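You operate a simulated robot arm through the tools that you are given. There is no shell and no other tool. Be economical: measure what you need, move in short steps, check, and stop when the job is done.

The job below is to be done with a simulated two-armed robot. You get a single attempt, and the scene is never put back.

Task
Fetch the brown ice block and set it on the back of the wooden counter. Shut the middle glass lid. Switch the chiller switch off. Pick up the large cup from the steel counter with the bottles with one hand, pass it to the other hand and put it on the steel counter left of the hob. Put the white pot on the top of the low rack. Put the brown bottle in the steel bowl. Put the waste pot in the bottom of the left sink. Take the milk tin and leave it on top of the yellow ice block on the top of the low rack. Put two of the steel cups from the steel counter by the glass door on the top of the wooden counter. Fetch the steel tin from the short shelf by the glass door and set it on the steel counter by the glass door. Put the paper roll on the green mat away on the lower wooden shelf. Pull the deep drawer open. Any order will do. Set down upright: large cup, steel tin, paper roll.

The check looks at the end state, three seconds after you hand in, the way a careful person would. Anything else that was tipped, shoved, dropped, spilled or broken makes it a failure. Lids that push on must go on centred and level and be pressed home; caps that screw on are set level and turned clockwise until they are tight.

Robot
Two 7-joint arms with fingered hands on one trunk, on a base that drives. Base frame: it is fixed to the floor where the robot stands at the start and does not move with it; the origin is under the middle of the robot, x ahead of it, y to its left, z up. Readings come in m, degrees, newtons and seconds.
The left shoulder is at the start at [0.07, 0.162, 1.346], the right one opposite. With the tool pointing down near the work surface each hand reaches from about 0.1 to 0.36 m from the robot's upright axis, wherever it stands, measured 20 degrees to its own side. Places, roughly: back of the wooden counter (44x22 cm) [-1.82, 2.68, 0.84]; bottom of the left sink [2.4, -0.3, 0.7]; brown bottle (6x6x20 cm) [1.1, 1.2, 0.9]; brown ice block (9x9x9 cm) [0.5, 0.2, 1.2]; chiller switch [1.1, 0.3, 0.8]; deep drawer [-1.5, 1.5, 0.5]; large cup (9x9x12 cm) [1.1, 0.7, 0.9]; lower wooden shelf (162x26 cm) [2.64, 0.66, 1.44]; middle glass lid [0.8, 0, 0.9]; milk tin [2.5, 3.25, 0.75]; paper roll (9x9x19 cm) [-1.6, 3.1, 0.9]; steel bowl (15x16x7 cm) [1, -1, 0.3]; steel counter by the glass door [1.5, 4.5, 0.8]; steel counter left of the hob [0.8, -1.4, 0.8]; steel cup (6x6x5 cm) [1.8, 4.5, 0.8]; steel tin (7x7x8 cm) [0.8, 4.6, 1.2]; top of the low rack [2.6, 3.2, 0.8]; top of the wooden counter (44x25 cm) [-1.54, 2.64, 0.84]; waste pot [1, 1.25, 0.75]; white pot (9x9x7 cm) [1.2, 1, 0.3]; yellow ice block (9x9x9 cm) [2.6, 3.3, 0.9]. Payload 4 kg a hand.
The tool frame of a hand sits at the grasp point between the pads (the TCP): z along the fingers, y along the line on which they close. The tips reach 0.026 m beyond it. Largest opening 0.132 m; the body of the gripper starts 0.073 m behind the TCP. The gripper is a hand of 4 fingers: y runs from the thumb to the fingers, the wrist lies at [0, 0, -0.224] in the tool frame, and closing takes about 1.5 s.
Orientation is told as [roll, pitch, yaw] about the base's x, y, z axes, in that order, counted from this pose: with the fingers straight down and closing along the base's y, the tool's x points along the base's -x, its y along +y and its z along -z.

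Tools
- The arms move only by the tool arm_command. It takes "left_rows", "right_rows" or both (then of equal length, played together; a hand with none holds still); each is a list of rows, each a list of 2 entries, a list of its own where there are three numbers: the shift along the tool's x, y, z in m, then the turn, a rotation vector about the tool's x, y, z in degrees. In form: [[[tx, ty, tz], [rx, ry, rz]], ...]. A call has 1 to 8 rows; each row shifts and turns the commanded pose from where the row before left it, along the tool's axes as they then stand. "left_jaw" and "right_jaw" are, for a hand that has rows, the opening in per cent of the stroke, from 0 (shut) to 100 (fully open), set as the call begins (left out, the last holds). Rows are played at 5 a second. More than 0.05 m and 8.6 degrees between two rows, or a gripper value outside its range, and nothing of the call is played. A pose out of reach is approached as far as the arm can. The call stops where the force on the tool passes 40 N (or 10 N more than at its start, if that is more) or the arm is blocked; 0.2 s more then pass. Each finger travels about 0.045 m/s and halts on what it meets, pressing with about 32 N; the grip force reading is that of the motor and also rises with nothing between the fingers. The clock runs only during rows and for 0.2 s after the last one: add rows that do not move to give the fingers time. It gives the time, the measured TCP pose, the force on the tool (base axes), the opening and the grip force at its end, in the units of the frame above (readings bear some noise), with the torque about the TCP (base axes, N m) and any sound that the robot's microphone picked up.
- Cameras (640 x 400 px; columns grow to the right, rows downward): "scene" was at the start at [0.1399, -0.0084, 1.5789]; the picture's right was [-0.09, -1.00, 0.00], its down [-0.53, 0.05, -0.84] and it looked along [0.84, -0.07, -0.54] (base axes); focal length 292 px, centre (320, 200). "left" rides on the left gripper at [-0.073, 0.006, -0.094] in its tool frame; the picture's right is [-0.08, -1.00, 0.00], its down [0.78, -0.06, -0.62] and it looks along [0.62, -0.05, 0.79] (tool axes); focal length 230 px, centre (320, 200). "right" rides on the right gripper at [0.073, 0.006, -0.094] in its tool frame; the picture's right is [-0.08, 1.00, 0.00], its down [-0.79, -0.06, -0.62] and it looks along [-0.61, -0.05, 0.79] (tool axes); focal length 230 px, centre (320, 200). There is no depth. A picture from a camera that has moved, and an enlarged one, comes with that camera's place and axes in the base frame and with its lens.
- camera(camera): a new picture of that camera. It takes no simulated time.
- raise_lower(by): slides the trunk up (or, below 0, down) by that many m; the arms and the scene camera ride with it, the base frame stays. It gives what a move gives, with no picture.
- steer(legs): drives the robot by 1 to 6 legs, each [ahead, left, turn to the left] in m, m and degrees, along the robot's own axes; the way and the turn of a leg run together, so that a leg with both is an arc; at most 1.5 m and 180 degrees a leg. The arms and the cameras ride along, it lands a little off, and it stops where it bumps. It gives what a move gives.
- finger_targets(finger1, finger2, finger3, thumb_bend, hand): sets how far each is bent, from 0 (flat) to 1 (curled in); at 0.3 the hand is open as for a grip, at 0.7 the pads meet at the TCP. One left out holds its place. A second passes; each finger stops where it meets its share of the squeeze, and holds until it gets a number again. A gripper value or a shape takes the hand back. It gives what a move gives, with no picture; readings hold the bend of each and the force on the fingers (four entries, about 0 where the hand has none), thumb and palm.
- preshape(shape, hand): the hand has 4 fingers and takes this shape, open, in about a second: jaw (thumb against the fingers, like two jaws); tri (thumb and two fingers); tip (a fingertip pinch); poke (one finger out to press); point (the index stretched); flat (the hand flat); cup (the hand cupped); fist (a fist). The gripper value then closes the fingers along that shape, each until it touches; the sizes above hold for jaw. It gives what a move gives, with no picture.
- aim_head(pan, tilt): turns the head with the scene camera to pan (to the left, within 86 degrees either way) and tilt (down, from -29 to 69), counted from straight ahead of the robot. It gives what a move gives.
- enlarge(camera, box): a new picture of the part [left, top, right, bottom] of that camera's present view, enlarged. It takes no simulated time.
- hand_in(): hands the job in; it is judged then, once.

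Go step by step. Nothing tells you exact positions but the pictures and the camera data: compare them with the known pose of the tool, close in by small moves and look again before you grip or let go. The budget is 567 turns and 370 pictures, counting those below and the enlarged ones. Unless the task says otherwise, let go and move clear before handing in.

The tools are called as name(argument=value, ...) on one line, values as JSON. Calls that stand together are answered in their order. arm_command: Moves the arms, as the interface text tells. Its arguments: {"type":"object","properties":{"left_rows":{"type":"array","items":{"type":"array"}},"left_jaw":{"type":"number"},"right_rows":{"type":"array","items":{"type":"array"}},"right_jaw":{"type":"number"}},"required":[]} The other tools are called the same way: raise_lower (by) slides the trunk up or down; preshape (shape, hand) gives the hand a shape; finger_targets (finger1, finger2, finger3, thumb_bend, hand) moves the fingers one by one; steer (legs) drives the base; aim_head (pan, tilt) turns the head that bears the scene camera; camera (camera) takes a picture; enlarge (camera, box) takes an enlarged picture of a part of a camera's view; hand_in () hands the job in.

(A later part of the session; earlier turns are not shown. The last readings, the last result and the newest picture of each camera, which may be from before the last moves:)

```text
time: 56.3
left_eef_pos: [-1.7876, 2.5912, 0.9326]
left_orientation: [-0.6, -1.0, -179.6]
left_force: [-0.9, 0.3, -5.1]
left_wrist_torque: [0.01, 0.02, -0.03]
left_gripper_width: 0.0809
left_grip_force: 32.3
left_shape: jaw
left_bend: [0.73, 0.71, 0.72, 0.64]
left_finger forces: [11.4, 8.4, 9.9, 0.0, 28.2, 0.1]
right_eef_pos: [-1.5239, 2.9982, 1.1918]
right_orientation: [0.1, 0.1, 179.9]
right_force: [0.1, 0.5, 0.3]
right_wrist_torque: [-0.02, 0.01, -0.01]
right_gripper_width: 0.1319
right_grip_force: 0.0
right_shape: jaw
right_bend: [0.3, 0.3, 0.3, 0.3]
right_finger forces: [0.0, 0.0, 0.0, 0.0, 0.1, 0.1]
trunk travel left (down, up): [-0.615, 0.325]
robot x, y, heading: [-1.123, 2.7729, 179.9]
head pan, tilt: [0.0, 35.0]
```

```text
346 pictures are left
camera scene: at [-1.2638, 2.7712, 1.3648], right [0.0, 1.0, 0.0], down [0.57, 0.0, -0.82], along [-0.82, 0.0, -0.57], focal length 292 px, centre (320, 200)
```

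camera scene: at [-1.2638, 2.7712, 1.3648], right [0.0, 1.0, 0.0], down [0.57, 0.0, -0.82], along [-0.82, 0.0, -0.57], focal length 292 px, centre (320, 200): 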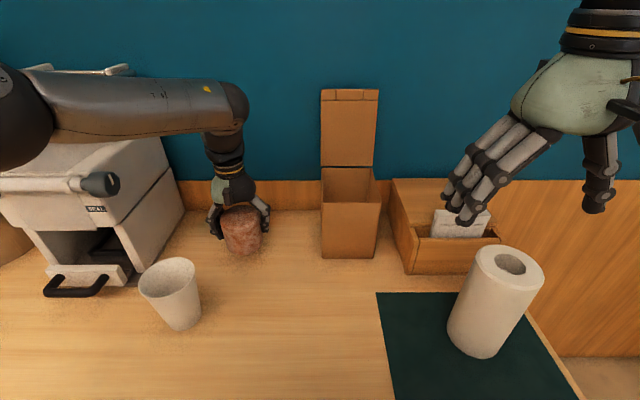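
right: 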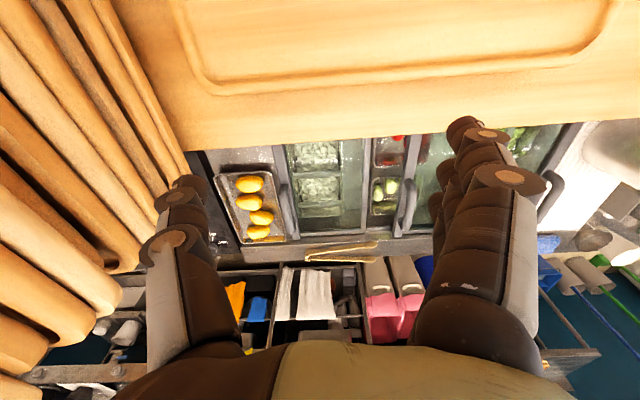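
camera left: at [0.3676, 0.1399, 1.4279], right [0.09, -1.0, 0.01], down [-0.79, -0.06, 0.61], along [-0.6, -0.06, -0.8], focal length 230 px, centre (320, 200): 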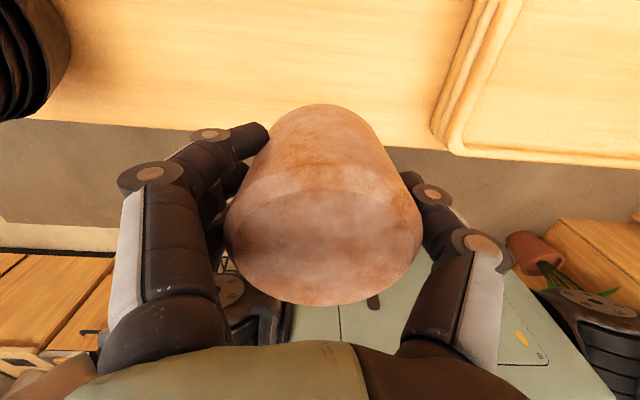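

arm_command(left_rows=[[[0, 0, 0.01], [0, 0, 0]], [[0, 0, 0.008], [0, 0, 0]], [[0, 0, 0.005], [0, 0, 0]], [[0, 0, 0], [0, 0, 0]]])

```text
time: 57.3
left_eef_pos: [-1.7882, 2.5927, 0.9083]
left_orientation: [-0.6, -1.0, -179.7]
left_force: [-0.3, 0.1, -4.5]
left_wrist_torque: [0.04, 0.05, 0.0]
left_gripper_width: 0.0807
left_grip_force: 32.0
left_shape: jaw
left_bend: [0.73, 0.71, 0.72, 0.64]
left_finger forces: [11.4, 8.5, 9.9, 0.0, 28.1, 0.0]
right_eef_pos: [-1.524, 2.9974, 1.1908]
right_orientation: [0.1, 0.1, 179.9]
right_force: [0.7, -0.3, 0.4]
right_wrist_torque: [0.02, 0.0, -0.03]
right_gripper_width: 0.1316
right_grip_force: 0.1
right_shape: jaw
right_bend: [0.3, 0.3, 0.3, 0.3]
right_finger forces: [0.0, 0.0, 0.0, 0.0, 0.0, 0.0]
trunk travel left (down, up): [-0.615, 0.325]
robot x, y, heading: [-1.1238, 2.7703, 180.1]
head pan, tilt: [0.0, 35.0]
```

No contact yet; I'll continue in small steps.

arm_command(left_rows=[[[0, 0, 0.005], [0, 0, 0]], [[0, 0, 0.004], [0, 0, 0]], [[0, 0, 0], [0, 0, 0]]])

enlarge(camera="scene", box=[160, 150, 320, 290])

```text
time: 58.1
left_eef_pos: [-1.7879, 2.593, 0.9031]
left_orientation: [-0.5, -1.3, -179.7]
left_force: [-3.2, -2.6, 12.2]
left_wrist_torque: [-0.14, 0.02, 0.0]
left_gripper_width: 0.0808
left_grip_force: 31.8
left_shape: jaw
left_bend: [0.73, 0.71, 0.72, 0.65]
left_finger forces: [12.7, 9.7, 10.8, 0.0, 29.0, 0.1]
right_eef_pos: [-1.5229, 2.9984, 1.191]
right_orientation: [0.1, 0.0, 179.9]
right_force: [-0.2, 0.1, 0.0]
right_wrist_torque: [-0.02, 0.01, -0.02]
right_gripper_width: 0.1317
right_grip_force: 0.1
right_shape: jaw
right_bend: [0.3, 0.3, 0.3, 0.3]
right_finger forces: [0.1, 0.0, 0.0, 0.0, 0.0, 0.1]
trunk travel left (down, up): [-0.615, 0.325]
robot x, y, heading: [-1.126, 2.7713, 179.8]
head pan, tilt: [0.0, 35.0]
```

```text
2.86 times, centred on (240, 220) of scene
camera zoom: at [-1.2626, 2.771, 1.3652], right [0.0, 1.0, 0.0], down [0.57, 0.0, -0.82], along [-0.82, 0.0, -0.57], focal length 834 px, centre (549, 143)
```

zoom: 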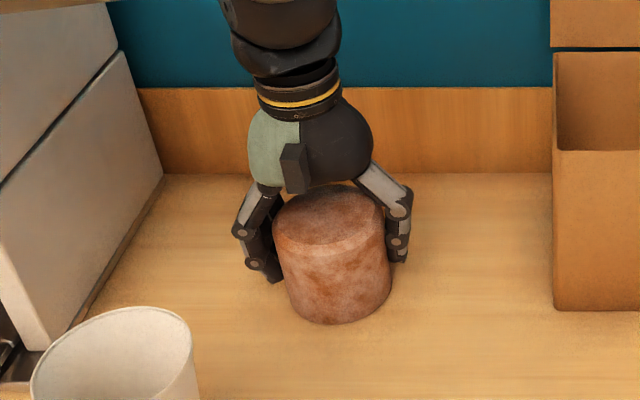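

Touchdown. I'll release and lift off.

arm_command(left_rows=[[[0, 0, -0.002], [0, 0, 0]], [[0, 0, 0], [0, 0, 0]], [[0, 0, 0], [0, 0, 0]], [[0, 0, 0], [0, 0, 0]], [[0, 0, 0], [0, 0, 0]]], left_jaw=100)

arm_command(left_rows=[[[0, 0, -0.03], [0, 0, 0]], [[0, 0, -0.04], [0, 0, 0]], [[0, 0, -0.04], [0, 0, 0]], [[0, 0, -0.04], [0, 0, 0]], [[0, 0, -0.04], [0, 0, 0]]])

camera(camera="scene")

```text
time: 59.3
left_eef_pos: [-1.786, 2.5917, 0.9017]
left_orientation: [-0.5, -1.1, -179.6]
left_force: [-0.3, 1.0, -0.1]
left_wrist_torque: [0.0, -0.01, 0.03]
left_gripper_width: 0.1316
left_grip_force: 0.0
left_shape: jaw
left_bend: [0.3, 0.3, 0.3, 0.3]
left_finger forces: [0.1, 0.1, 0.0, 0.0, 0.1, 0.1]
right_eef_pos: [-1.5233, 2.9971, 1.1904]
right_orientation: [0.2, 0.0, 179.9]
right_force: [-0.6, -0.5, 0.1]
right_wrist_torque: [0.0, 0.05, 0.02]
right_gripper_width: 0.1317
right_grip_force: 0.1
right_shape: jaw
right_bend: [0.3, 0.3, 0.3, 0.3]
right_finger forces: [0.1, 0.0, 0.1, 0.1, 0.0, 0.1]
trunk travel left (down, up): [-0.615, 0.325]
robot x, y, heading: [-1.1249, 2.7684, 179.8]
head pan, tilt: [0.0, 35.0]
```

```text
time: 60.5
left_eef_pos: [-1.7793, 2.5887, 1.0937]
left_orientation: [-0.6, -1.1, -179.7]
left_force: [0.0, 0.1, 0.3]
left_wrist_torque: [0.0, -0.01, 0.03]
left_gripper_width: 0.132
left_grip_force: 0.1
left_shape: jaw
left_bend: [0.3, 0.3, 0.3, 0.3]
left_finger forces: [0.0, 0.0, 0.1, 0.0, 0.0, 0.0]
right_eef_pos: [-1.5225, 3.0, 1.1897]
right_orientation: [0.1, 0.0, 179.9]
right_force: [-0.1, 0.3, 0.1]
right_wrist_torque: [0.02, 0.05, 0.01]
right_gripper_width: 0.1318
right_grip_force: 0.0
right_shape: jaw
right_bend: [0.3, 0.3, 0.3, 0.3]
right_finger forces: [0.0, 0.0, 0.0, 0.0, 0.0, 0.0]
trunk travel left (down, up): [-0.615, 0.325]
robot x, y, heading: [-1.1266, 2.7712, 180.1]
head pan, tilt: [0.0, 35.0]
```

```text
344 pictures are left
camera scene: at [-1.2627, 2.7722, 1.3649], right [0.0, 1.0, 0.0], down [0.57, 0.0, -0.82], along [-0.82, 0.0, -0.57], focal length 292 px, centre (320, 200)
```

scene: 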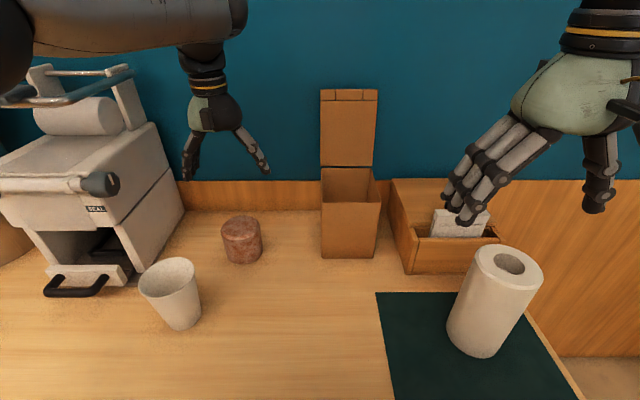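

The ice block is placed. Next the deep drawer near (−1.5, 1.5): I'll retract, back off, and move over to look at it.

arm_command(left_rows=[[[0.05, 0, -0.03], [0, 0, 0]], [[0.05, 0, -0.03], [0, 0, 0]], [[0.05, 0, -0.02], [0, 0, 0]], [[0.05, 0, 0], [0, 0, 0]], [[0.05, 0, 0], [0, 0, 0]], [[0.05, 0, 0], [0, 0, 0]]])

steer(legs=[[-0.4, 0, 0], [0, 1.2, 0]])

camera(camera="scene")

```text
refused: row 1 steps farther than a row can; nothing moved
```

```text
time: 68.7
left_eef_pos: [-1.3849, 1.3854, 1.0916]
left_orientation: [-0.5, -1.0, -179.6]
left_force: [1.1, -0.2, -0.6]
left_wrist_torque: [0.01, 0.04, 0.0]
left_gripper_width: 0.1319
left_grip_force: 0.0
left_shape: jaw
left_bend: [0.3, 0.3, 0.3, 0.3]
left_finger forces: [0.0, 0.0, 0.0, 0.1, 0.0, 0.0]
right_eef_pos: [-1.1296, 1.7954, 1.189]
right_orientation: [0.0, 0.1, 179.9]
right_force: [0.2, -0.6, -0.3]
right_wrist_torque: [-0.01, -0.03, 0.04]
right_gripper_width: 0.1319
right_grip_force: 0.0
right_shape: jaw
right_bend: [0.3, 0.3, 0.3, 0.3]
right_finger forces: [0.0, 0.0, 0.0, 0.0, 0.0, 0.0]
trunk travel left (down, up): [-0.615, 0.325]
robot x, y, heading: [-0.7295, 1.5703, 179.6]
head pan, tilt: [0.0, 35.0]
```

```text
343 pictures are left
camera scene: at [-0.8687, 1.5689, 1.3648], right [0.0, 1.0, 0.0], down [0.57, 0.0, -0.82], along [-0.82, 0.0, -0.57], focal length 292 px, centre (320, 200)
```

scene: 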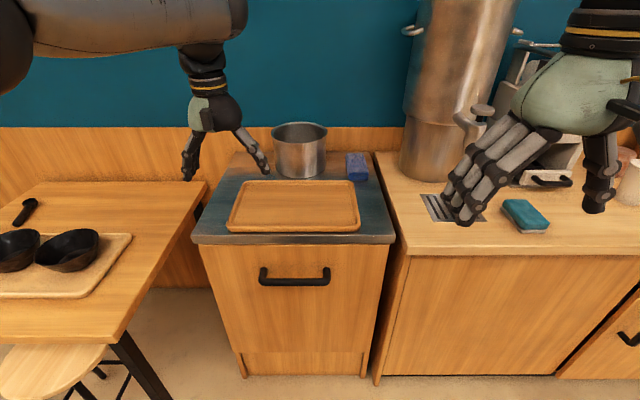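

The deep drawer has a horizontal bar handle around (−1.45, 1.495, 0.69). I'll retract the left arm and turn the right hand so it can pinch the bar with fingers above and below.

arm_command(left_rows=[[[0.045, 0, 0], [0, 0, 0]], [[0.045, 0, 0], [0, 0, 0]], [[0.045, 0, 0], [0, 0, 0]], [[0.045, 0, 0], [0, 0, 0]], [[0.045, 0, 0], [0, 0, 0]], [[0.045, 0, 0], [0, 0, 0]], [[0, 0, 0], [0, 0, 0]], [[0, 0, 0], [0, 0, 0]]], right_rows=[[[0, 0, 0], [0, 0, 8.5]], [[0, 0, 0], [0, 0, 8.5]], [[0, 0, 0], [0, 0, 8.5]], [[0, 0, 0], [0, 0, 8.5]], [[0, 0, 0], [0, 0, 8.5]], [[0, 0, 0], [0, 0, 8.5]], [[0, 0, 0], [0, 0, 8.5]], [[0, 0, 0], [0, 0, 8.5]]])

arm_command(right_rows=[[[0, 0, 0], [0, 0, 8.5]], [[0, 0, 0], [0, 0, 8.5]], [[0, 0, 0], [0, 0, 5]], [[0, 0, 0], [-8.5, 0, 0]], [[0, 0, 0], [-8.5, 0, 0]], [[0, 0, 0], [-8.5, 0, 0]], [[0, 0, 0], [-8.5, 0, 0]], [[0, 0, 0], [-8.5, 0, 0]]])

camera(camera="scene")

```text
time: 70.5
left_eef_pos: [-1.1164, 1.3869, 1.0854]
left_orientation: [-0.6, -1.0, -179.6]
left_force: [-0.4, 0.4, 0.5]
left_wrist_torque: [-0.01, -0.03, -0.01]
left_gripper_width: 0.1319
left_grip_force: 0.0
left_shape: jaw
left_bend: [0.3, 0.3, 0.3, 0.3]
left_finger forces: [0.0, 0.1, 0.0, 0.0, 0.0, 0.0]
right_eef_pos: [-1.1285, 1.7944, 1.1899]
right_orientation: [0.0, 0.2, 111.9]
right_force: [0.1, -0.5, 0.3]
right_wrist_torque: [-0.01, 0.0, 0.0]
right_gripper_width: 0.1317
right_grip_force: 0.1
right_shape: jaw
right_bend: [0.3, 0.3, 0.3, 0.3]
right_finger forces: [0.0, 0.1, 0.0, 0.0, 0.1, 0.0]
trunk travel left (down, up): [-0.615, 0.325]
robot x, y, heading: [-0.728, 1.569, 180.0]
head pan, tilt: [0.0, 35.0]
```

```text
time: 72.3
left_eef_pos: [-1.116, 1.3876, 1.085]
left_orientation: [-0.6, -1.0, -179.6]
left_force: [-0.1, 0.4, 0.4]
left_wrist_torque: [0.01, -0.03, 0.01]
left_gripper_width: 0.1319
left_grip_force: 0.1
left_shape: jaw
left_bend: [0.3, 0.3, 0.3, 0.3]
left_finger forces: [0.1, 0.0, 0.0, 0.0, 0.0, 0.0]
right_eef_pos: [-1.1376, 1.806, 1.1977]
right_orientation: [42.5, 0.2, 90.3]
right_force: [0.1, 0.6, 0.3]
right_wrist_torque: [-0.01, 0.02, -0.02]
right_gripper_width: 0.1321
right_grip_force: 0.1
right_shape: jaw
right_bend: [0.3, 0.3, 0.3, 0.3]
right_finger forces: [0.0, 0.1, 0.1, 0.0, 0.0, 0.0]
right hand out of reach, approached as far as the arm can: row 8
trunk travel left (down, up): [-0.615, 0.325]
robot x, y, heading: [-0.7326, 1.5675, 179.9]
head pan, tilt: [0.0, 35.0]
```

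```text
342 pictures are left
camera scene: at [-0.8685, 1.5697, 1.3649], right [0.0, 1.0, 0.0], down [0.57, 0.0, -0.82], along [-0.82, 0.0, -0.57], focal length 292 px, centre (320, 200)
```

scene: 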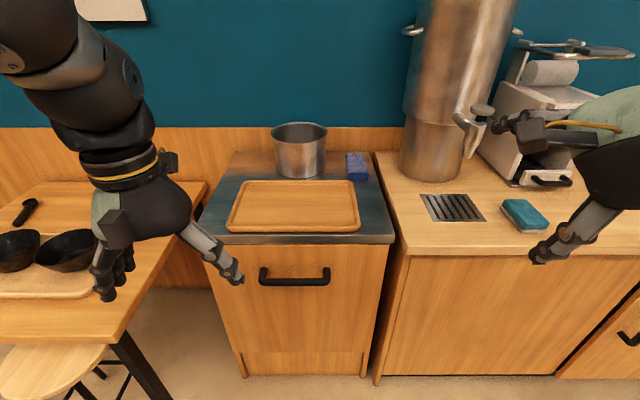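

That orientation works (fingers forward/up, tool 45° down). I'll sidestep so the right hand lines up with the handle, then lower the hand.

steer(legs=[[0, 0.31, 0]])

arm_command(right_rows=[[[0, -0.031, 0.0335], [0, 0, 0]], [[0, -0.031, 0.0335], [0, 0, 0]], [[0, -0.031, 0.0335], [0, 0, 0]], [[0, -0.031, 0.0335], [0, 0, 0]], [[0, -0.031, 0.0335], [0, 0, 0]], [[0, -0.031, 0.0335], [0, 0, 0]], [[0, -0.031, 0.0335], [0, 0, 0]], [[0, -0.031, 0.0335], [0, 0, 0]]])

aim_head(pan=-25, tilt=40)

camera(camera="scene")

camera(camera="right")

```text
time: 74.4
left_eef_pos: [-1.1177, 1.072, 1.0852]
left_orientation: [-0.5, -1.1, -179.9]
left_force: [-1.2, -0.1, 0.2]
left_wrist_torque: [-0.01, -0.04, 0.0]
left_gripper_width: 0.1319
left_grip_force: 0.0
left_shape: jaw
left_bend: [0.3, 0.3, 0.3, 0.3]
left_finger forces: [0.0, 0.0, 0.1, 0.0, 0.0, 0.1]
right_eef_pos: [-1.138, 1.4905, 1.1964]
right_orientation: [42.4, 0.0, 90.1]
right_force: [0.9, -0.4, -0.8]
right_wrist_torque: [-0.01, 0.01, 0.0]
right_gripper_width: 0.132
right_grip_force: 0.0
right_shape: jaw
right_bend: [0.3, 0.3, 0.3, 0.3]
right_finger forces: [0.0, 0.0, 0.0, 0.1, 0.0, 0.1]
trunk travel left (down, up): [-0.615, 0.325]
robot x, y, heading: [-0.7307, 1.2475, 179.8]
head pan, tilt: [0.0, 35.0]
```

```text
time: 76.2
left_eef_pos: [-1.1178, 1.0713, 1.085]
left_orientation: [-0.5, -1.0, -179.9]
left_force: [-0.1, 0.0, -0.6]
left_wrist_torque: [0.01, -0.02, 0.01]
left_gripper_width: 0.1317
left_grip_force: 0.0
left_shape: jaw
left_bend: [0.3, 0.3, 0.3, 0.3]
left_finger forces: [0.0, 0.0, 0.0, 0.0, 0.0, 0.1]
right_eef_pos: [-1.225, 1.5231, 0.9166]
right_orientation: [42.4, 0.1, 89.9]
right_force: [0.2, 0.1, 0.4]
right_wrist_torque: [-0.04, 0.0, 0.0]
right_gripper_width: 0.1321
right_grip_force: 0.1
right_shape: jaw
right_bend: [0.3, 0.3, 0.3, 0.3]
right_finger forces: [0.0, 0.0, 0.0, 0.0, 0.1, 0.0]
right hand out of reach, approached as far as the arm can: row 1, 2, 3, 4, 5, 6, 7
trunk travel left (down, up): [-0.615, 0.325]
robot x, y, heading: [-0.7311, 1.2553, 179.7]
head pan, tilt: [0.0, 35.0]
```

```text
time: 77.1
left_eef_pos: [-1.1167, 1.0717, 1.0846]
left_orientation: [-0.5, -1.0, -179.8]
left_force: [-0.5, -0.7, 0.3]
left_wrist_torque: [-0.03, 0.01, 0.01]
left_gripper_width: 0.1318
left_grip_force: 0.1
left_shape: jaw
left_bend: [0.3, 0.3, 0.3, 0.3]
left_finger forces: [0.0, 0.0, 0.0, 0.0, 0.0, 0.1]
right_eef_pos: [-1.2248, 1.5235, 0.9179]
right_orientation: [42.4, 0.1, 90.0]
right_force: [0.0, -0.5, -0.1]
right_wrist_torque: [0.0, 0.02, -0.02]
right_gripper_width: 0.1318
right_grip_force: 0.1
right_shape: jaw
right_bend: [0.3, 0.3, 0.3, 0.3]
right_finger forces: [0.0, 0.0, 0.0, 0.0, 0.0, 0.1]
trunk travel left (down, up): [-0.615, 0.325]
robot x, y, heading: [-0.7306, 1.2506, 179.7]
head pan, tilt: [-25.0, 40.0]
```

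```text
341 pictures are left
camera scene: at [-0.8587, 1.2874, 1.3573], right [0.43, 0.9, 0.0], down [0.58, -0.27, -0.77], along [-0.69, 0.33, -0.64], focal length 292 px, centre (320, 200)
```

scene: 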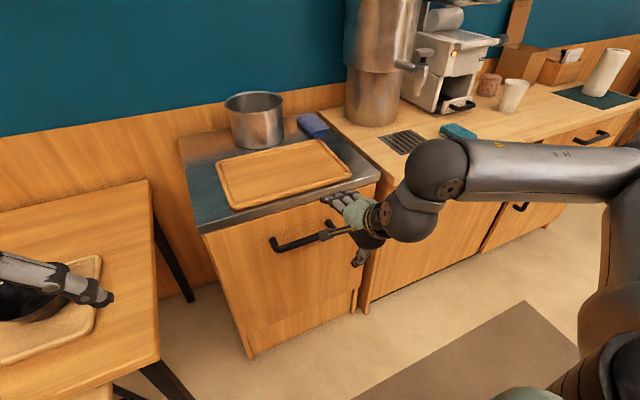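

```text
340 pictures are left
camera right: at [-1.1659, 1.4505, 0.9907], right [-0.74, 0.08, 0.67], down [0.46, 0.79, 0.41], along [-0.49, 0.61, -0.62], focal length 230 px, centre (320, 200)
```

right: 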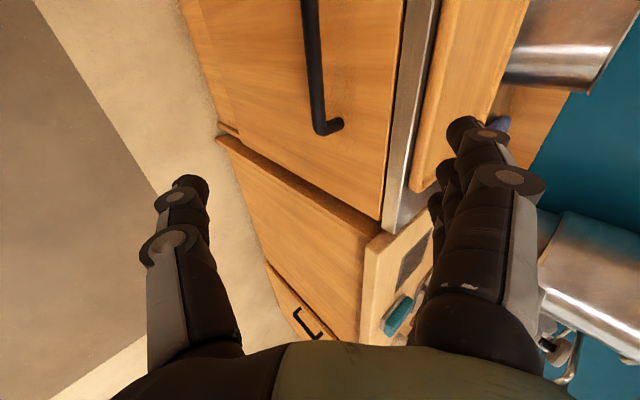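

Handle bar: x≈−1.44, y 1.41–1.60, z≈0.69. I'll retract the left arm clear of the table and lower the trunk.

arm_command(left_rows=[[[0.045, -0.01, 0], [0, 0, 0]], [[0.045, -0.01, 0], [0, 0, 0]], [[0.045, -0.01, 0], [0, 0, 0]], [[0, 0, 0], [0, 0, 0]]])

raise_lower(by=-0.2)

camera(camera="right")

camera(camera="scene")

```text
time: 78.1
left_eef_pos: [-0.9988, 1.0937, 1.0939]
left_orientation: [-0.5, -1.0, -180.0]
left_force: [0.0, 0.6, 0.7]
left_wrist_torque: [-0.01, 0.04, -0.02]
left_gripper_width: 0.1315
left_grip_force: 0.1
left_shape: jaw
left_bend: [0.3, 0.3, 0.3, 0.3]
left_finger forces: [0.1, 0.0, 0.1, 0.0, 0.1, 0.0]
left hand out of reach, approached as far as the arm can: row 3
right_eef_pos: [-1.2248, 1.5221, 0.9171]
right_orientation: [42.3, 0.1, 90.0]
right_force: [-0.1, -0.3, 0.4]
right_wrist_torque: [-0.01, 0.01, -0.05]
right_gripper_width: 0.132
right_grip_force: 0.0
right_shape: jaw
right_bend: [0.3, 0.3, 0.3, 0.3]
right_finger forces: [0.0, 0.0, 0.0, 0.0, 0.0, 0.0]
trunk travel left (down, up): [-0.615, 0.325]
robot x, y, heading: [-0.7358, 1.2483, 179.5]
head pan, tilt: [-25.0, 40.0]
```

```text
time: 80.3
left_eef_pos: [-0.9996, 1.0941, 0.8925]
left_orientation: [-0.4, -1.0, -179.8]
left_force: [0.8, -0.4, 0.5]
left_wrist_torque: [-0.01, 0.03, -0.02]
left_gripper_width: 0.1319
left_grip_force: 0.0
left_shape: jaw
left_bend: [0.3, 0.3, 0.3, 0.3]
left_finger forces: [0.0, 0.0, 0.0, 0.0, 0.0, 0.0]
right_eef_pos: [-1.2249, 1.5224, 0.7172]
right_orientation: [42.3, 0.2, 89.9]
right_force: [-0.7, -0.5, 0.9]
right_wrist_torque: [0.01, 0.0, -0.01]
right_gripper_width: 0.1317
right_grip_force: 0.1
right_shape: jaw
right_bend: [0.3, 0.3, 0.3, 0.3]
right_finger forces: [0.0, 0.0, 0.0, 0.0, 0.1, 0.0]
trunk travel left (down, up): [-0.415, 0.525]
robot x, y, heading: [-0.7309, 1.2512, 179.8]
head pan, tilt: [-25.0, 40.0]
```

```text
339 pictures are left
camera right: at [-1.1657, 1.4505, 0.7906], right [-0.74, 0.08, 0.67], down [0.46, 0.79, 0.41], along [-0.49, 0.61, -0.62], focal length 230 px, centre (320, 200)
```

right: 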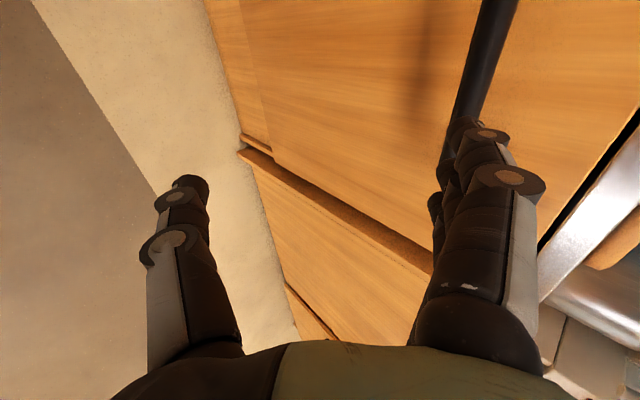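

```text
338 pictures are left
camera scene: at [-0.8584, 1.2875, 1.1574], right [0.43, 0.9, 0.0], down [0.58, -0.28, -0.77], along [-0.69, 0.33, -0.64], focal length 292 px, centre (320, 200)
```

scene: 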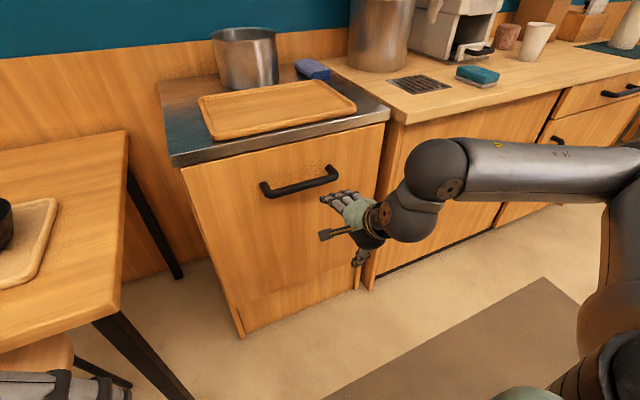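

Handle now at (−1.42, 1.41–1.59, 0.72). I'll advance the hand with the fingers passing just over the bar.

arm_command(right_rows=[[[0, 0.028, 0.023], [0, 0, 0]], [[0, 0.028, 0.023], [0, 0, 0]], [[0, 0.028, 0.023], [0, 0, 0]], [[0, 0.028, 0.023], [0, 0, 0]], [[0, 0, 0], [0, 0, 0]]])

camera(camera="right")

enlarge(camera="scene", box=[220, 130, 420, 280])

```text
time: 81.5
left_eef_pos: [-0.9987, 1.0941, 0.8944]
left_orientation: [-0.5, -1.1, -180.0]
left_force: [0.0, -1.0, -0.3]
left_wrist_torque: [0.01, -0.01, -0.02]
left_gripper_width: 0.1318
left_grip_force: 0.0
left_shape: jaw
left_bend: [0.3, 0.3, 0.3, 0.3]
left_finger forces: [0.0, 0.0, 0.1, 0.1, 0.0, 0.0]
right_eef_pos: [-1.3682, 1.5208, 0.7271]
right_orientation: [42.3, 0.1, 90.1]
right_force: [20.3, -2.9, 1.4]
right_wrist_torque: [0.07, 0.75, 0.2]
right_gripper_width: 0.1308
right_grip_force: 0.0
right_shape: jaw
right_bend: [0.33, 0.33, 0.34, 0.3]
right_finger forces: [7.2, 6.9, 6.6, 0.0, 0.0, 0.0]
trunk travel left (down, up): [-0.415, 0.525]
robot x, y, heading: [-0.7291, 1.2524, 179.7]
head pan, tilt: [-25.0, 40.0]
```

```text
337 pictures are left
camera right: at [-1.3095, 1.4481, 0.7996], right [-0.74, 0.08, 0.67], down [0.46, 0.79, 0.41], along [-0.5, 0.61, -0.61], focal length 230 px, centre (320, 200)
```

right: 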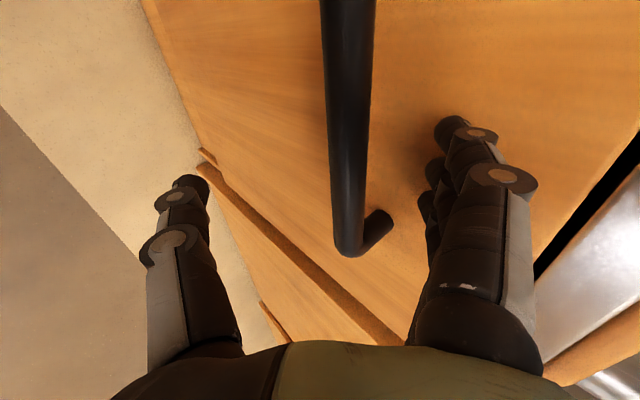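

```text
2.67 times, centred on (320, 205) of scene
camera zoom: at [-0.8555, 1.2872, 1.1576], right [0.43, 0.9, 0.0], down [0.58, -0.28, -0.77], along [-0.69, 0.33, -0.64], focal length 779 px, centre (320, 187)
```

zoom: 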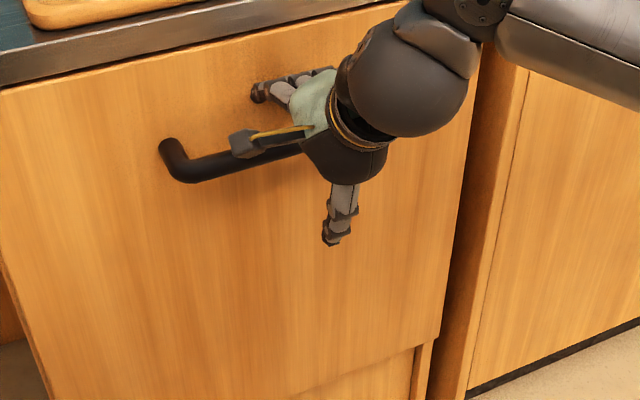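

The bar is between thumb and fingers at (−1.40, 0.72). I'll slide the hand down 2 cm so the fingers go behind the bar, then close.

arm_command(right_rows=[[[0, -0.01, 0.006], [0, 0, 0]], [[0, -0.009, 0.01], [0, 0, 0]], [[0, 0, 0], [0, 0, 0]]])

arm_command(right_rows=[[[0, 0, 0], [0, 0, 0]], [[0, 0, 0], [0, 0, 0]], [[0, 0, 0], [0, 0, 0]], [[0, 0, 0], [0, 0, 0]], [[0, 0, 0], [0, 0, 0]], [[0, 0, 0], [0, 0, 0]], [[0, 0, 0], [0, 0, 0]]], right_jaw=0)

camera(camera="right")

```text
time: 82.3
left_eef_pos: [-0.9972, 1.0936, 0.8932]
left_orientation: [-0.5, -1.3, -180.0]
left_force: [-0.1, -0.3, -0.2]
left_wrist_torque: [-0.04, 0.01, 0.0]
left_gripper_width: 0.1319
left_grip_force: 0.2
left_shape: jaw
left_bend: [0.3, 0.3, 0.3, 0.3]
left_finger forces: [0.0, 0.1, 0.1, 0.0, 0.0, 0.0]
right_eef_pos: [-1.3661, 1.5234, 0.7033]
right_orientation: [42.4, 0.0, 89.9]
right_force: [19.6, 2.7, 5.3]
right_wrist_torque: [-0.08, 1.13, -0.12]
right_gripper_width: 0.1316
right_grip_force: 0.1
right_shape: jaw
right_bend: [0.31, 0.31, 0.31, 0.3]
right_finger forces: [6.9, 6.7, 6.2, 0.1, 0.0, 0.1]
trunk travel left (down, up): [-0.415, 0.525]
robot x, y, heading: [-0.7313, 1.2511, 179.7]
head pan, tilt: [-25.0, 40.0]
```

```text
time: 83.9
left_eef_pos: [-0.9986, 1.0939, 0.8933]
left_orientation: [-0.5, -1.1, -179.9]
left_force: [-0.4, -0.3, 0.6]
left_wrist_torque: [0.01, 0.03, -0.01]
left_gripper_width: 0.1321
left_grip_force: 0.2
left_shape: jaw
left_bend: [0.3, 0.3, 0.3, 0.3]
left_finger forces: [0.0, 0.0, 0.1, 0.1, 0.0, 0.1]
right_eef_pos: [-1.3665, 1.5227, 0.7023]
right_orientation: [42.4, 0.1, 90.0]
right_force: [17.1, 5.6, 5.3]
right_wrist_torque: [-0.16, 0.94, -0.38]
right_gripper_width: 0.0604
right_grip_force: 0.1
right_shape: jaw
right_bend: [0.32, 0.32, 0.32, 0.67]
right_finger forces: [5.1, 5.6, 5.7, 0.0, 0.0, 0.0]
trunk travel left (down, up): [-0.415, 0.525]
robot x, y, heading: [-0.7322, 1.2552, 179.4]
head pan, tilt: [-25.0, 40.0]
```

```text
335 pictures are left
camera right: at [-1.3078, 1.4499, 0.7753], right [-0.74, 0.08, 0.67], down [0.46, 0.79, 0.41], along [-0.5, 0.61, -0.61], focal length 230 px, centre (320, 200)
```

right: 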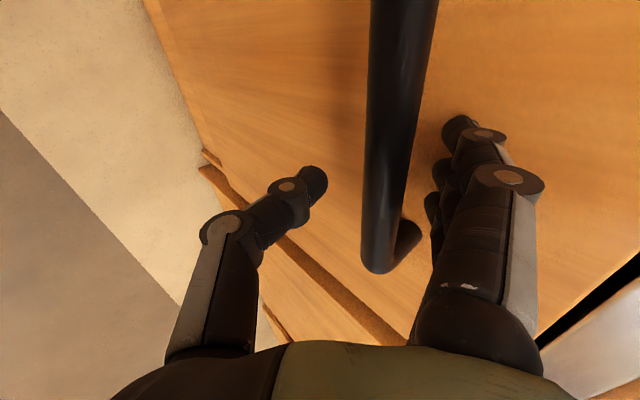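

The fingertips are just pressed on the face, but they are behind the bar. I'll back off about 1.5 cm and let the hand close.

arm_command(right_rows=[[[0, -0.011, -0.008], [0, 0, 0]], [[0, 0, 0], [0, 0, 0]], [[0, 0, 0], [0, 0, 0]], [[0, 0, 0], [0, 0, 0]], [[0, 0, 0], [0, 0, 0]], [[0, 0, 0], [0, 0, 0]], [[0, 0, 0], [0, 0, 0]]], right_jaw=0)

camera(camera="right")

```text
time: 85.5
left_eef_pos: [-0.999, 1.0931, 0.8922]
left_orientation: [-0.6, -1.0, -179.9]
left_force: [0.0, 0.2, -0.4]
left_wrist_torque: [0.0, -0.01, 0.0]
left_gripper_width: 0.1321
left_grip_force: 0.1
left_shape: jaw
left_bend: [0.3, 0.3, 0.3, 0.3]
left_finger forces: [0.0, 0.0, 0.1, 0.1, 0.0, 0.1]
right_eef_pos: [-1.3549, 1.522, 0.6997]
right_orientation: [42.4, 0.2, 90.1]
right_force: [-2.9, -7.6, 8.2]
right_wrist_torque: [0.19, 0.29, 0.31]
right_gripper_width: 0.047
right_grip_force: 32.2
right_shape: jaw
right_bend: [0.56, 0.56, 0.56, 0.76]
right_finger forces: [3.5, 3.6, 3.8, 0.0, 5.6, 0.0]
trunk travel left (down, up): [-0.415, 0.525]
robot x, y, heading: [-0.7262, 1.2522, 179.9]
head pan, tilt: [-25.0, 40.0]
```

```text
334 pictures are left
camera right: at [-1.2957, 1.449, 0.7733], right [-0.74, 0.08, 0.67], down [0.46, 0.79, 0.41], along [-0.5, 0.61, -0.61], focal length 230 px, centre (320, 200)
```

right: 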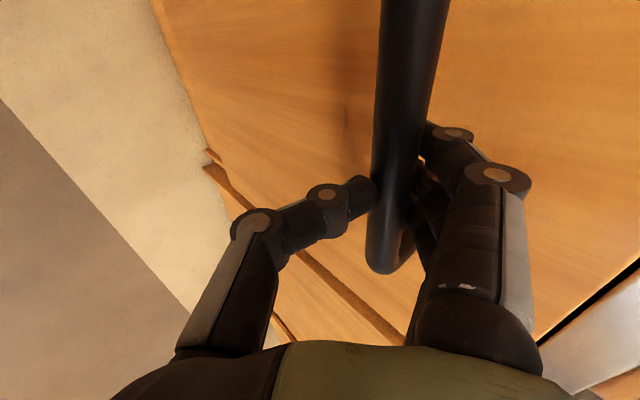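

The fingers hook behind the bar with the thumb in front. I'll pull by driving back.

steer(legs=[[-0.15, 0, 0]])

camera(camera="scene")

```text
time: 86.8
left_eef_pos: [-0.8543, 1.0926, 0.8927]
left_orientation: [-0.6, -1.0, 179.8]
left_force: [0.7, 0.6, 0.1]
left_wrist_torque: [0.0, -0.01, -0.02]
left_gripper_width: 0.1319
left_grip_force: 0.1
left_shape: jaw
left_bend: [0.3, 0.3, 0.3, 0.3]
left_finger forces: [0.0, 0.0, 0.1, 0.0, 0.1, 0.0]
right_eef_pos: [-1.2068, 1.5229, 0.7005]
right_orientation: [42.4, 0.0, 89.7]
right_force: [-1.5, -12.4, 3.8]
right_wrist_torque: [0.27, 0.1, 0.49]
right_gripper_width: 0.0466
right_grip_force: 32.0
right_shape: jaw
right_bend: [0.57, 0.56, 0.56, 0.76]
right_finger forces: [3.5, 3.6, 3.8, 0.0, 7.8, 0.0]
trunk travel left (down, up): [-0.415, 0.525]
robot x, y, heading: [-0.5859, 1.2513, 179.3]
head pan, tilt: [-25.0, 40.0]
```

```text
333 pictures are left
camera scene: at [-0.7121, 1.2853, 1.1575], right [0.43, 0.9, 0.0], down [0.58, -0.28, -0.77], along [-0.69, 0.33, -0.64], focal length 292 px, centre (320, 200)
```

scene: 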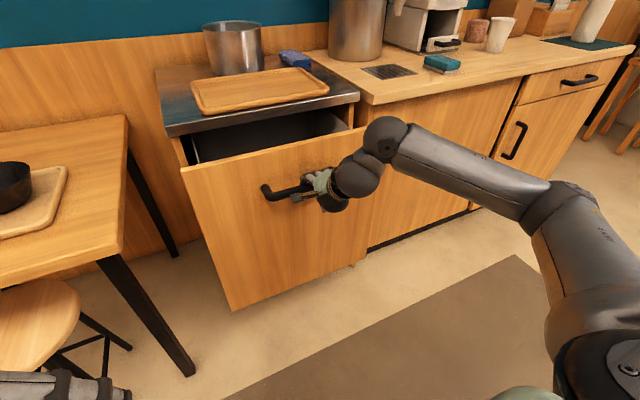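

The drawer is sliding open. I'll pull further.

steer(legs=[[-0.2, 0, 0]])

camera(camera="scene")

```text
time: 88.4
left_eef_pos: [-0.671, 1.0907, 0.8929]
left_orientation: [-0.5, -1.1, -179.8]
left_force: [-0.3, 0.4, 0.5]
left_wrist_torque: [-0.01, -0.01, 0.01]
left_gripper_width: 0.1319
left_grip_force: 0.2
left_shape: jaw
left_bend: [0.3, 0.3, 0.3, 0.3]
left_finger forces: [0.1, 0.1, 0.0, 0.1, 0.0, 0.0]
right_eef_pos: [-1.0325, 1.5208, 0.7114]
right_orientation: [44.2, 0.7, 89.4]
right_force: [0.9, 1.6, 17.0]
right_wrist_torque: [0.02, 0.88, -0.01]
right_gripper_width: 0.0471
right_grip_force: 32.3
right_shape: jaw
right_bend: [0.56, 0.56, 0.56, 0.76]
right_finger forces: [4.9, 5.0, 5.4, 0.1, 0.1, 0.0]
trunk travel left (down, up): [-0.415, 0.525]
robot x, y, heading: [-0.4061, 1.2487, 179.7]
head pan, tilt: [-25.0, 40.0]
stopped in leg 1: the force on the tool passed its limit at 42 N (the readings are from after the stop); the commanded pose is now the measured one
```

```text
332 pictures are left
camera scene: at [-0.5287, 1.2842, 1.1575], right [0.43, 0.9, 0.0], down [0.58, -0.27, -0.77], along [-0.69, 0.33, -0.64], focal length 292 px, centre (320, 200)
```

scene: 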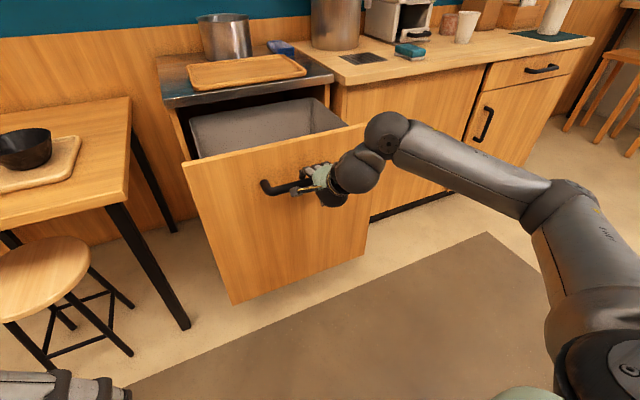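

The drawer is fully open. I'll release the bar, lift the hand over it, and back away.

arm_command(right_rows=[[[0, 0, 0], [0, 0, 0]], [[0, 0, 0], [0, 0, 0]], [[0, 0, 0], [0, 0, 0]], [[0, 0, 0], [0, 0, 0]], [[0, 0, 0], [0, 0, 0]], [[0, 0, 0], [0, 0, 0]]], right_jaw=100)

arm_command(right_rows=[[[0, 0.022, -0.024], [0, 0, 0]], [[0, 0.022, -0.024], [0, 0, 0]], [[0, 0.022, -0.024], [0, 0, 0]]])

camera(camera="right")

```text
time: 89.8
left_eef_pos: [-0.6713, 1.0914, 0.8915]
left_orientation: [-0.5, -1.0, -179.9]
left_force: [-0.2, 0.4, 0.1]
left_wrist_torque: [0.02, -0.05, -0.02]
left_gripper_width: 0.1318
left_grip_force: 0.0
left_shape: jaw
left_bend: [0.3, 0.3, 0.3, 0.3]
left_finger forces: [0.0, 0.0, 0.0, 0.0, 0.0, 0.0]
right_eef_pos: [-1.0326, 1.521, 0.7066]
right_orientation: [43.4, 0.4, 89.5]
right_force: [0.4, 0.7, -1.1]
right_wrist_torque: [-0.02, -0.03, 0.0]
right_gripper_width: 0.1319
right_grip_force: 0.0
right_shape: jaw
right_bend: [0.3, 0.3, 0.3, 0.3]
right_finger forces: [0.0, 0.0, 0.0, 0.0, 0.0, 0.1]
trunk travel left (down, up): [-0.415, 0.525]
robot x, y, heading: [-0.4058, 1.2469, 179.9]
head pan, tilt: [-25.0, 40.0]
```

```text
time: 90.6
left_eef_pos: [-0.6714, 1.0906, 0.8931]
left_orientation: [-0.6, -1.0, -179.9]
left_force: [-0.5, 0.0, 0.2]
left_wrist_torque: [0.01, 0.03, 0.0]
left_gripper_width: 0.1321
left_grip_force: 0.0
left_shape: jaw
left_bend: [0.3, 0.3, 0.3, 0.3]
left_finger forces: [0.0, 0.1, 0.0, 0.1, 0.0, 0.0]
right_eef_pos: [-1.0297, 1.5224, 0.8049]
right_orientation: [43.6, 0.5, 89.5]
right_force: [0.0, 0.0, 0.2]
right_wrist_torque: [0.01, -0.02, 0.03]
right_gripper_width: 0.1321
right_grip_force: 0.0
right_shape: jaw
right_bend: [0.3, 0.3, 0.3, 0.3]
right_finger forces: [0.0, 0.1, 0.0, 0.1, 0.0, 0.0]
trunk travel left (down, up): [-0.415, 0.525]
robot x, y, heading: [-0.4004, 1.2477, 179.8]
head pan, tilt: [-25.0, 40.0]
```

```text
331 pictures are left
camera right: at [-0.9704, 1.4498, 0.8776], right [-0.72, 0.09, 0.69], down [0.48, 0.78, 0.4], along [-0.5, 0.61, -0.61], focal length 230 px, centre (320, 200)
```

right: 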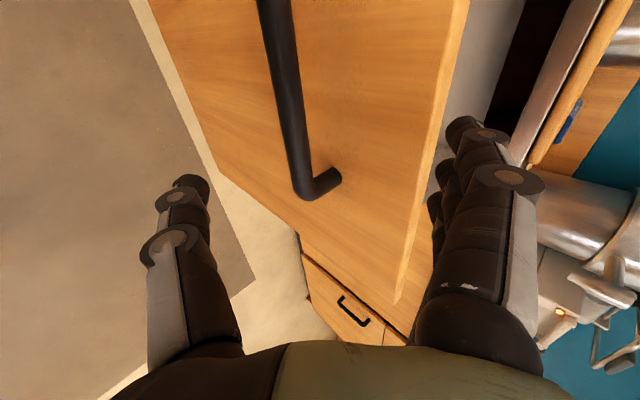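

I'll raise the trunk for clearance, then back off.

raise_lower(by=0.35)

steer(legs=[[-0.15, 0, 0], [0, -1.2, 0], [0, -0.6, 0]])

camera(camera="scene")

```text
time: 94.0
left_eef_pos: [-0.6718, 1.0904, 1.2424]
left_orientation: [-0.5, -1.0, -179.9]
left_force: [0.2, 0.7, -0.6]
left_wrist_torque: [-0.01, 0.0, 0.01]
left_gripper_width: 0.1319
left_grip_force: 0.0
left_shape: jaw
left_bend: [0.3, 0.3, 0.3, 0.3]
left_finger forces: [0.1, 0.1, 0.0, 0.0, 0.0, 0.0]
right_eef_pos: [-1.0307, 1.5236, 1.1552]
right_orientation: [43.4, 0.4, 89.6]
right_force: [0.2, 0.1, 0.4]
right_wrist_torque: [0.0, -0.02, 0.0]
right_gripper_width: 0.1319
right_grip_force: 0.2
right_shape: jaw
right_bend: [0.3, 0.3, 0.3, 0.3]
right_finger forces: [0.0, 0.1, 0.1, 0.1, 0.0, 0.1]
trunk travel left (down, up): [-0.765, 0.175]
robot x, y, heading: [-0.4043, 1.2508, 179.7]
head pan, tilt: [-25.0, 40.0]
```

```text
time: 104.0
left_eef_pos: [-0.4773, 2.8941, 1.2421]
left_orientation: [-0.7, -0.9, 177.9]
left_force: [-0.6, 0.8, 0.3]
left_wrist_torque: [0.01, -0.03, 0.01]
left_gripper_width: 0.1319
left_grip_force: 0.0
left_shape: jaw
left_bend: [0.3, 0.3, 0.3, 0.3]
left_finger forces: [0.0, 0.0, 0.0, 0.0, 0.1, 0.1]
right_eef_pos: [-0.8187, 3.3386, 1.1556]
right_orientation: [43.4, 0.4, 87.3]
right_force: [-0.1, -0.2, -0.4]
right_wrist_torque: [-0.01, -0.02, 0.0]
right_gripper_width: 0.1317
right_grip_force: 0.0
right_shape: jaw
right_bend: [0.3, 0.3, 0.3, 0.3]
right_finger forces: [0.0, 0.0, 0.0, 0.0, 0.0, 0.0]
trunk travel left (down, up): [-0.765, 0.175]
robot x, y, heading: [-0.205, 3.0395, 177.3]
head pan, tilt: [-25.0, 40.0]
```

```text
330 pictures are left
camera scene: at [-0.3286, 3.0814, 1.5073], right [0.46, 0.89, 0.0], down [0.57, -0.3, -0.77], along [-0.68, 0.35, -0.64], focal length 292 px, centre (320, 200)
```

scene: 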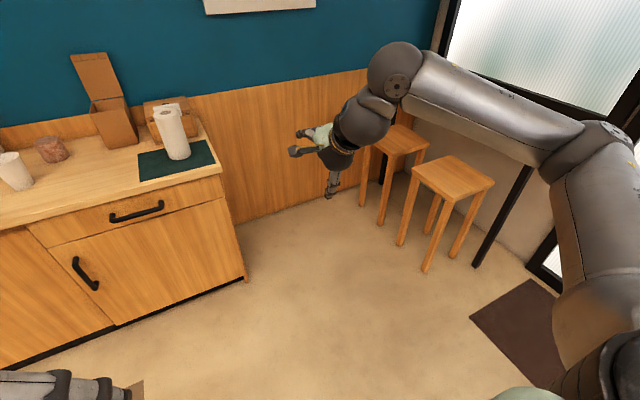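

The drawer is done. Now I'll re-orient the right hand to point forward with lateral closing for a side grasp of the paper roll.

arm_command(right_rows=[[[0, 0, 0], [0, 0, -8.5]], [[0, 0, 0], [0, 0, -8.5]], [[0, 0, 0], [0, 0, -8.5]], [[0, 0, 0], [0, 0, -8.5]], [[0, 0, 0], [0, 0, -8.5]], [[0, 0, 0], [0, 0, -8.5]], [[0, 0, 0], [0, 0, -8.5]], [[0, 0, 0], [0, 0, -8.5]]])

arm_command(right_rows=[[[0, 0, 0], [0, 0, -8.5]], [[0, 0, 0], [0, 0, -8.5]], [[0, 0, 0], [0, 0, -5]], [[0, 0, 0], [0, -8.5, 0]], [[0, 0, 0], [0, -8.5, 0]], [[0, 0, 0], [0, -8.5, 0]], [[0, 0, 0], [0, -8.5, 0]], [[0, 0, 0], [0, 0, 0]]])

camera(camera="scene")

```text
time: 105.8
left_eef_pos: [-0.4776, 2.8933, 1.2431]
left_orientation: [-0.4, -1.0, 178.0]
left_force: [0.4, -0.8, 0.3]
left_wrist_torque: [0.0, 0.01, -0.01]
left_gripper_width: 0.1319
left_grip_force: 0.1
left_shape: jaw
left_bend: [0.3, 0.3, 0.3, 0.3]
left_finger forces: [0.0, 0.0, 0.0, 0.0, 0.0, 0.1]
right_eef_pos: [-0.8181, 3.3392, 1.1535]
right_orientation: [20.2, -39.5, 147.9]
right_force: [1.2, -0.1, -0.2]
right_wrist_torque: [0.0, -0.04, 0.02]
right_gripper_width: 0.132
right_grip_force: 0.1
right_shape: jaw
right_bend: [0.3, 0.3, 0.3, 0.3]
right_finger forces: [0.1, 0.0, 0.0, 0.0, 0.0, 0.0]
trunk travel left (down, up): [-0.765, 0.175]
robot x, y, heading: [-0.201, 3.0389, 177.5]
head pan, tilt: [-25.0, 40.0]
```

```text
time: 107.6
left_eef_pos: [-0.4782, 2.8942, 1.2422]
left_orientation: [-0.6, -1.1, 177.9]
left_force: [0.4, -0.4, 0.3]
left_wrist_torque: [0.02, 0.02, 0.01]
left_gripper_width: 0.1318
left_grip_force: 0.1
left_shape: jaw
left_bend: [0.3, 0.3, 0.3, 0.3]
left_finger forces: [0.0, 0.0, 0.1, 0.0, 0.0, 0.1]
right_eef_pos: [-0.8187, 3.338, 1.1543]
right_orientation: [2.2, -77.5, 175.2]
right_force: [-0.6, 0.3, 0.3]
right_wrist_torque: [-0.01, -0.01, 0.0]
right_gripper_width: 0.1318
right_grip_force: 0.1
right_shape: jaw
right_bend: [0.3, 0.3, 0.3, 0.3]
right_finger forces: [0.0, 0.0, 0.0, 0.0, 0.1, 0.1]
trunk travel left (down, up): [-0.765, 0.175]
robot x, y, heading: [-0.2048, 3.0409, 177.7]
head pan, tilt: [-25.0, 40.0]
```

```text
329 pictures are left
camera scene: at [-0.3292, 3.0817, 1.5073], right [0.46, 0.89, 0.0], down [0.57, -0.3, -0.77], along [-0.68, 0.35, -0.64], focal length 292 px, centre (320, 200)
```

scene: 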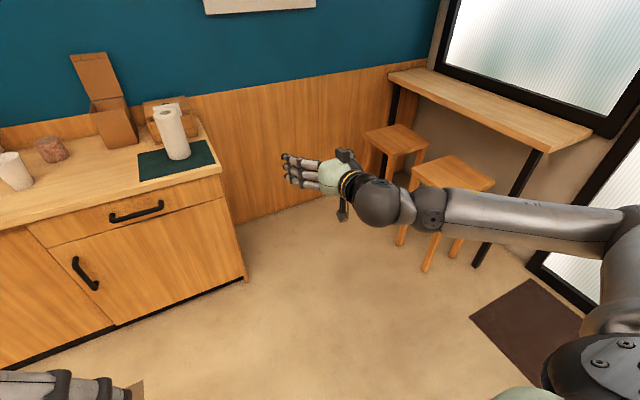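

The hand points forward now. I'll line up with the roll and lower to grasp height.

steer(legs=[[0, 0.27, 2.4], [0.48, 0, 0]])

raise_lower(by=-0.2)

aim_head(pan=-15, tilt=35)

camera(camera="scene")

camera(camera="right")

```text
time: 112.0
left_eef_pos: [-0.9606, 2.6291, 1.2431]
left_orientation: [-0.6, -1.1, 179.8]
left_force: [-0.2, -0.2, 0.2]
left_wrist_torque: [-0.01, 0.0, -0.01]
left_gripper_width: 0.1318
left_grip_force: 0.0
left_shape: jaw
left_bend: [0.3, 0.3, 0.3, 0.3]
left_finger forces: [0.0, 0.1, 0.1, 0.0, 0.1, 0.0]
right_eef_pos: [-1.3169, 3.0623, 1.1546]
right_orientation: [2.4, -77.6, 176.7]
right_force: [0.5, -0.1, 0.1]
right_wrist_torque: [0.01, -0.01, -0.01]
right_gripper_width: 0.1318
right_grip_force: 0.1
right_shape: jaw
right_bend: [0.3, 0.3, 0.3, 0.3]
right_finger forces: [0.0, 0.0, 0.1, 0.0, 0.0, 0.1]
trunk travel left (down, up): [-0.765, 0.175]
robot x, y, heading: [-0.6937, 2.7855, 179.5]
head pan, tilt: [-25.0, 40.0]
```

```text
time: 114.1
left_eef_pos: [-0.9609, 2.6278, 1.0424]
left_orientation: [-0.6, -1.0, 179.9]
left_force: [0.3, 0.1, 0.6]
left_wrist_torque: [-0.01, -0.02, 0.05]
left_gripper_width: 0.1322
left_grip_force: 0.0
left_shape: jaw
left_bend: [0.3, 0.3, 0.3, 0.3]
left_finger forces: [0.0, 0.0, 0.0, 0.0, 0.1, 0.0]
right_eef_pos: [-1.3169, 3.0621, 0.9542]
right_orientation: [2.4, -77.5, 176.7]
right_force: [-0.2, 0.0, 0.3]
right_wrist_torque: [-0.01, -0.02, 0.01]
right_gripper_width: 0.132
right_grip_force: 0.1
right_shape: jaw
right_bend: [0.3, 0.3, 0.3, 0.3]
right_finger forces: [0.0, 0.0, 0.0, 0.1, 0.1, 0.0]
trunk travel left (down, up): [-0.565, 0.375]
robot x, y, heading: [-0.6942, 2.782, 179.4]
head pan, tilt: [-25.0, 40.0]
```

```text
time: 114.9
left_eef_pos: [-0.9626, 2.6287, 1.0423]
left_orientation: [-0.6, -1.0, 179.8]
left_force: [-0.8, 0.3, 0.2]
left_wrist_torque: [0.01, -0.03, -0.01]
left_gripper_width: 0.1319
left_grip_force: 0.0
left_shape: jaw
left_bend: [0.3, 0.3, 0.3, 0.3]
left_finger forces: [0.0, 0.0, 0.0, 0.0, 0.1, 0.0]
right_eef_pos: [-1.3159, 3.0624, 0.9545]
right_orientation: [2.5, -77.6, 176.7]
right_force: [-0.6, 0.0, -1.4]
right_wrist_torque: [-0.01, -0.01, 0.0]
right_gripper_width: 0.1319
right_grip_force: 0.1
right_shape: jaw
right_bend: [0.3, 0.3, 0.3, 0.3]
right_finger forces: [0.0, 0.0, 0.0, 0.0, 0.0, 0.0]
trunk travel left (down, up): [-0.565, 0.375]
robot x, y, heading: [-0.6917, 2.7844, 179.3]
head pan, tilt: [-15.0, 35.0]
```

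```text
328 pictures are left
camera scene: at [-0.8267, 2.8079, 1.3148], right [0.27, 0.96, 0.0], down [0.55, -0.15, -0.82], along [-0.79, 0.22, -0.57], focal length 292 px, centre (320, 200)
```

scene: 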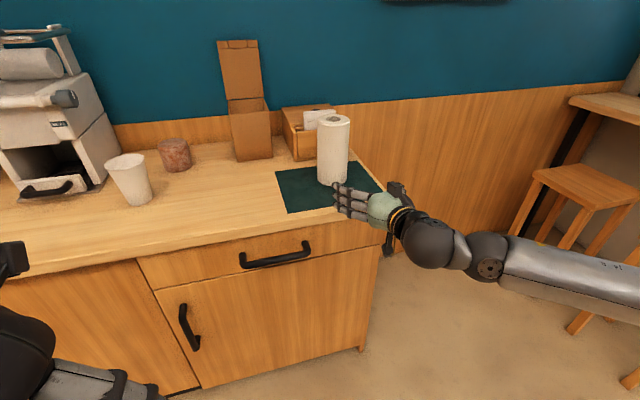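

```text
327 pictures are left
camera right: at [-1.2102, 3.054, 0.9034], right [-0.03, -1.0, 0.09], down [0.43, 0.06, 0.9], along [-0.9, 0.07, 0.43], focal length 230 px, centre (320, 200)
```

right: 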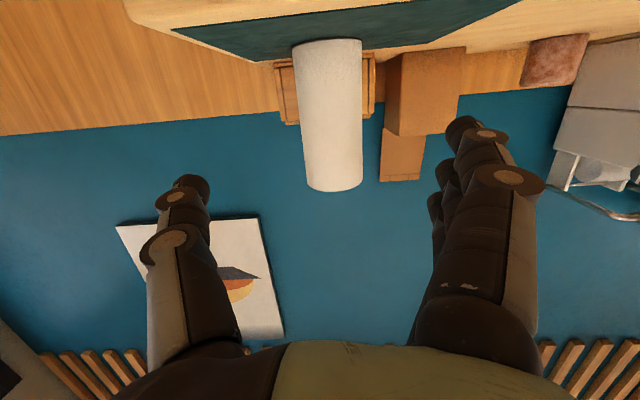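

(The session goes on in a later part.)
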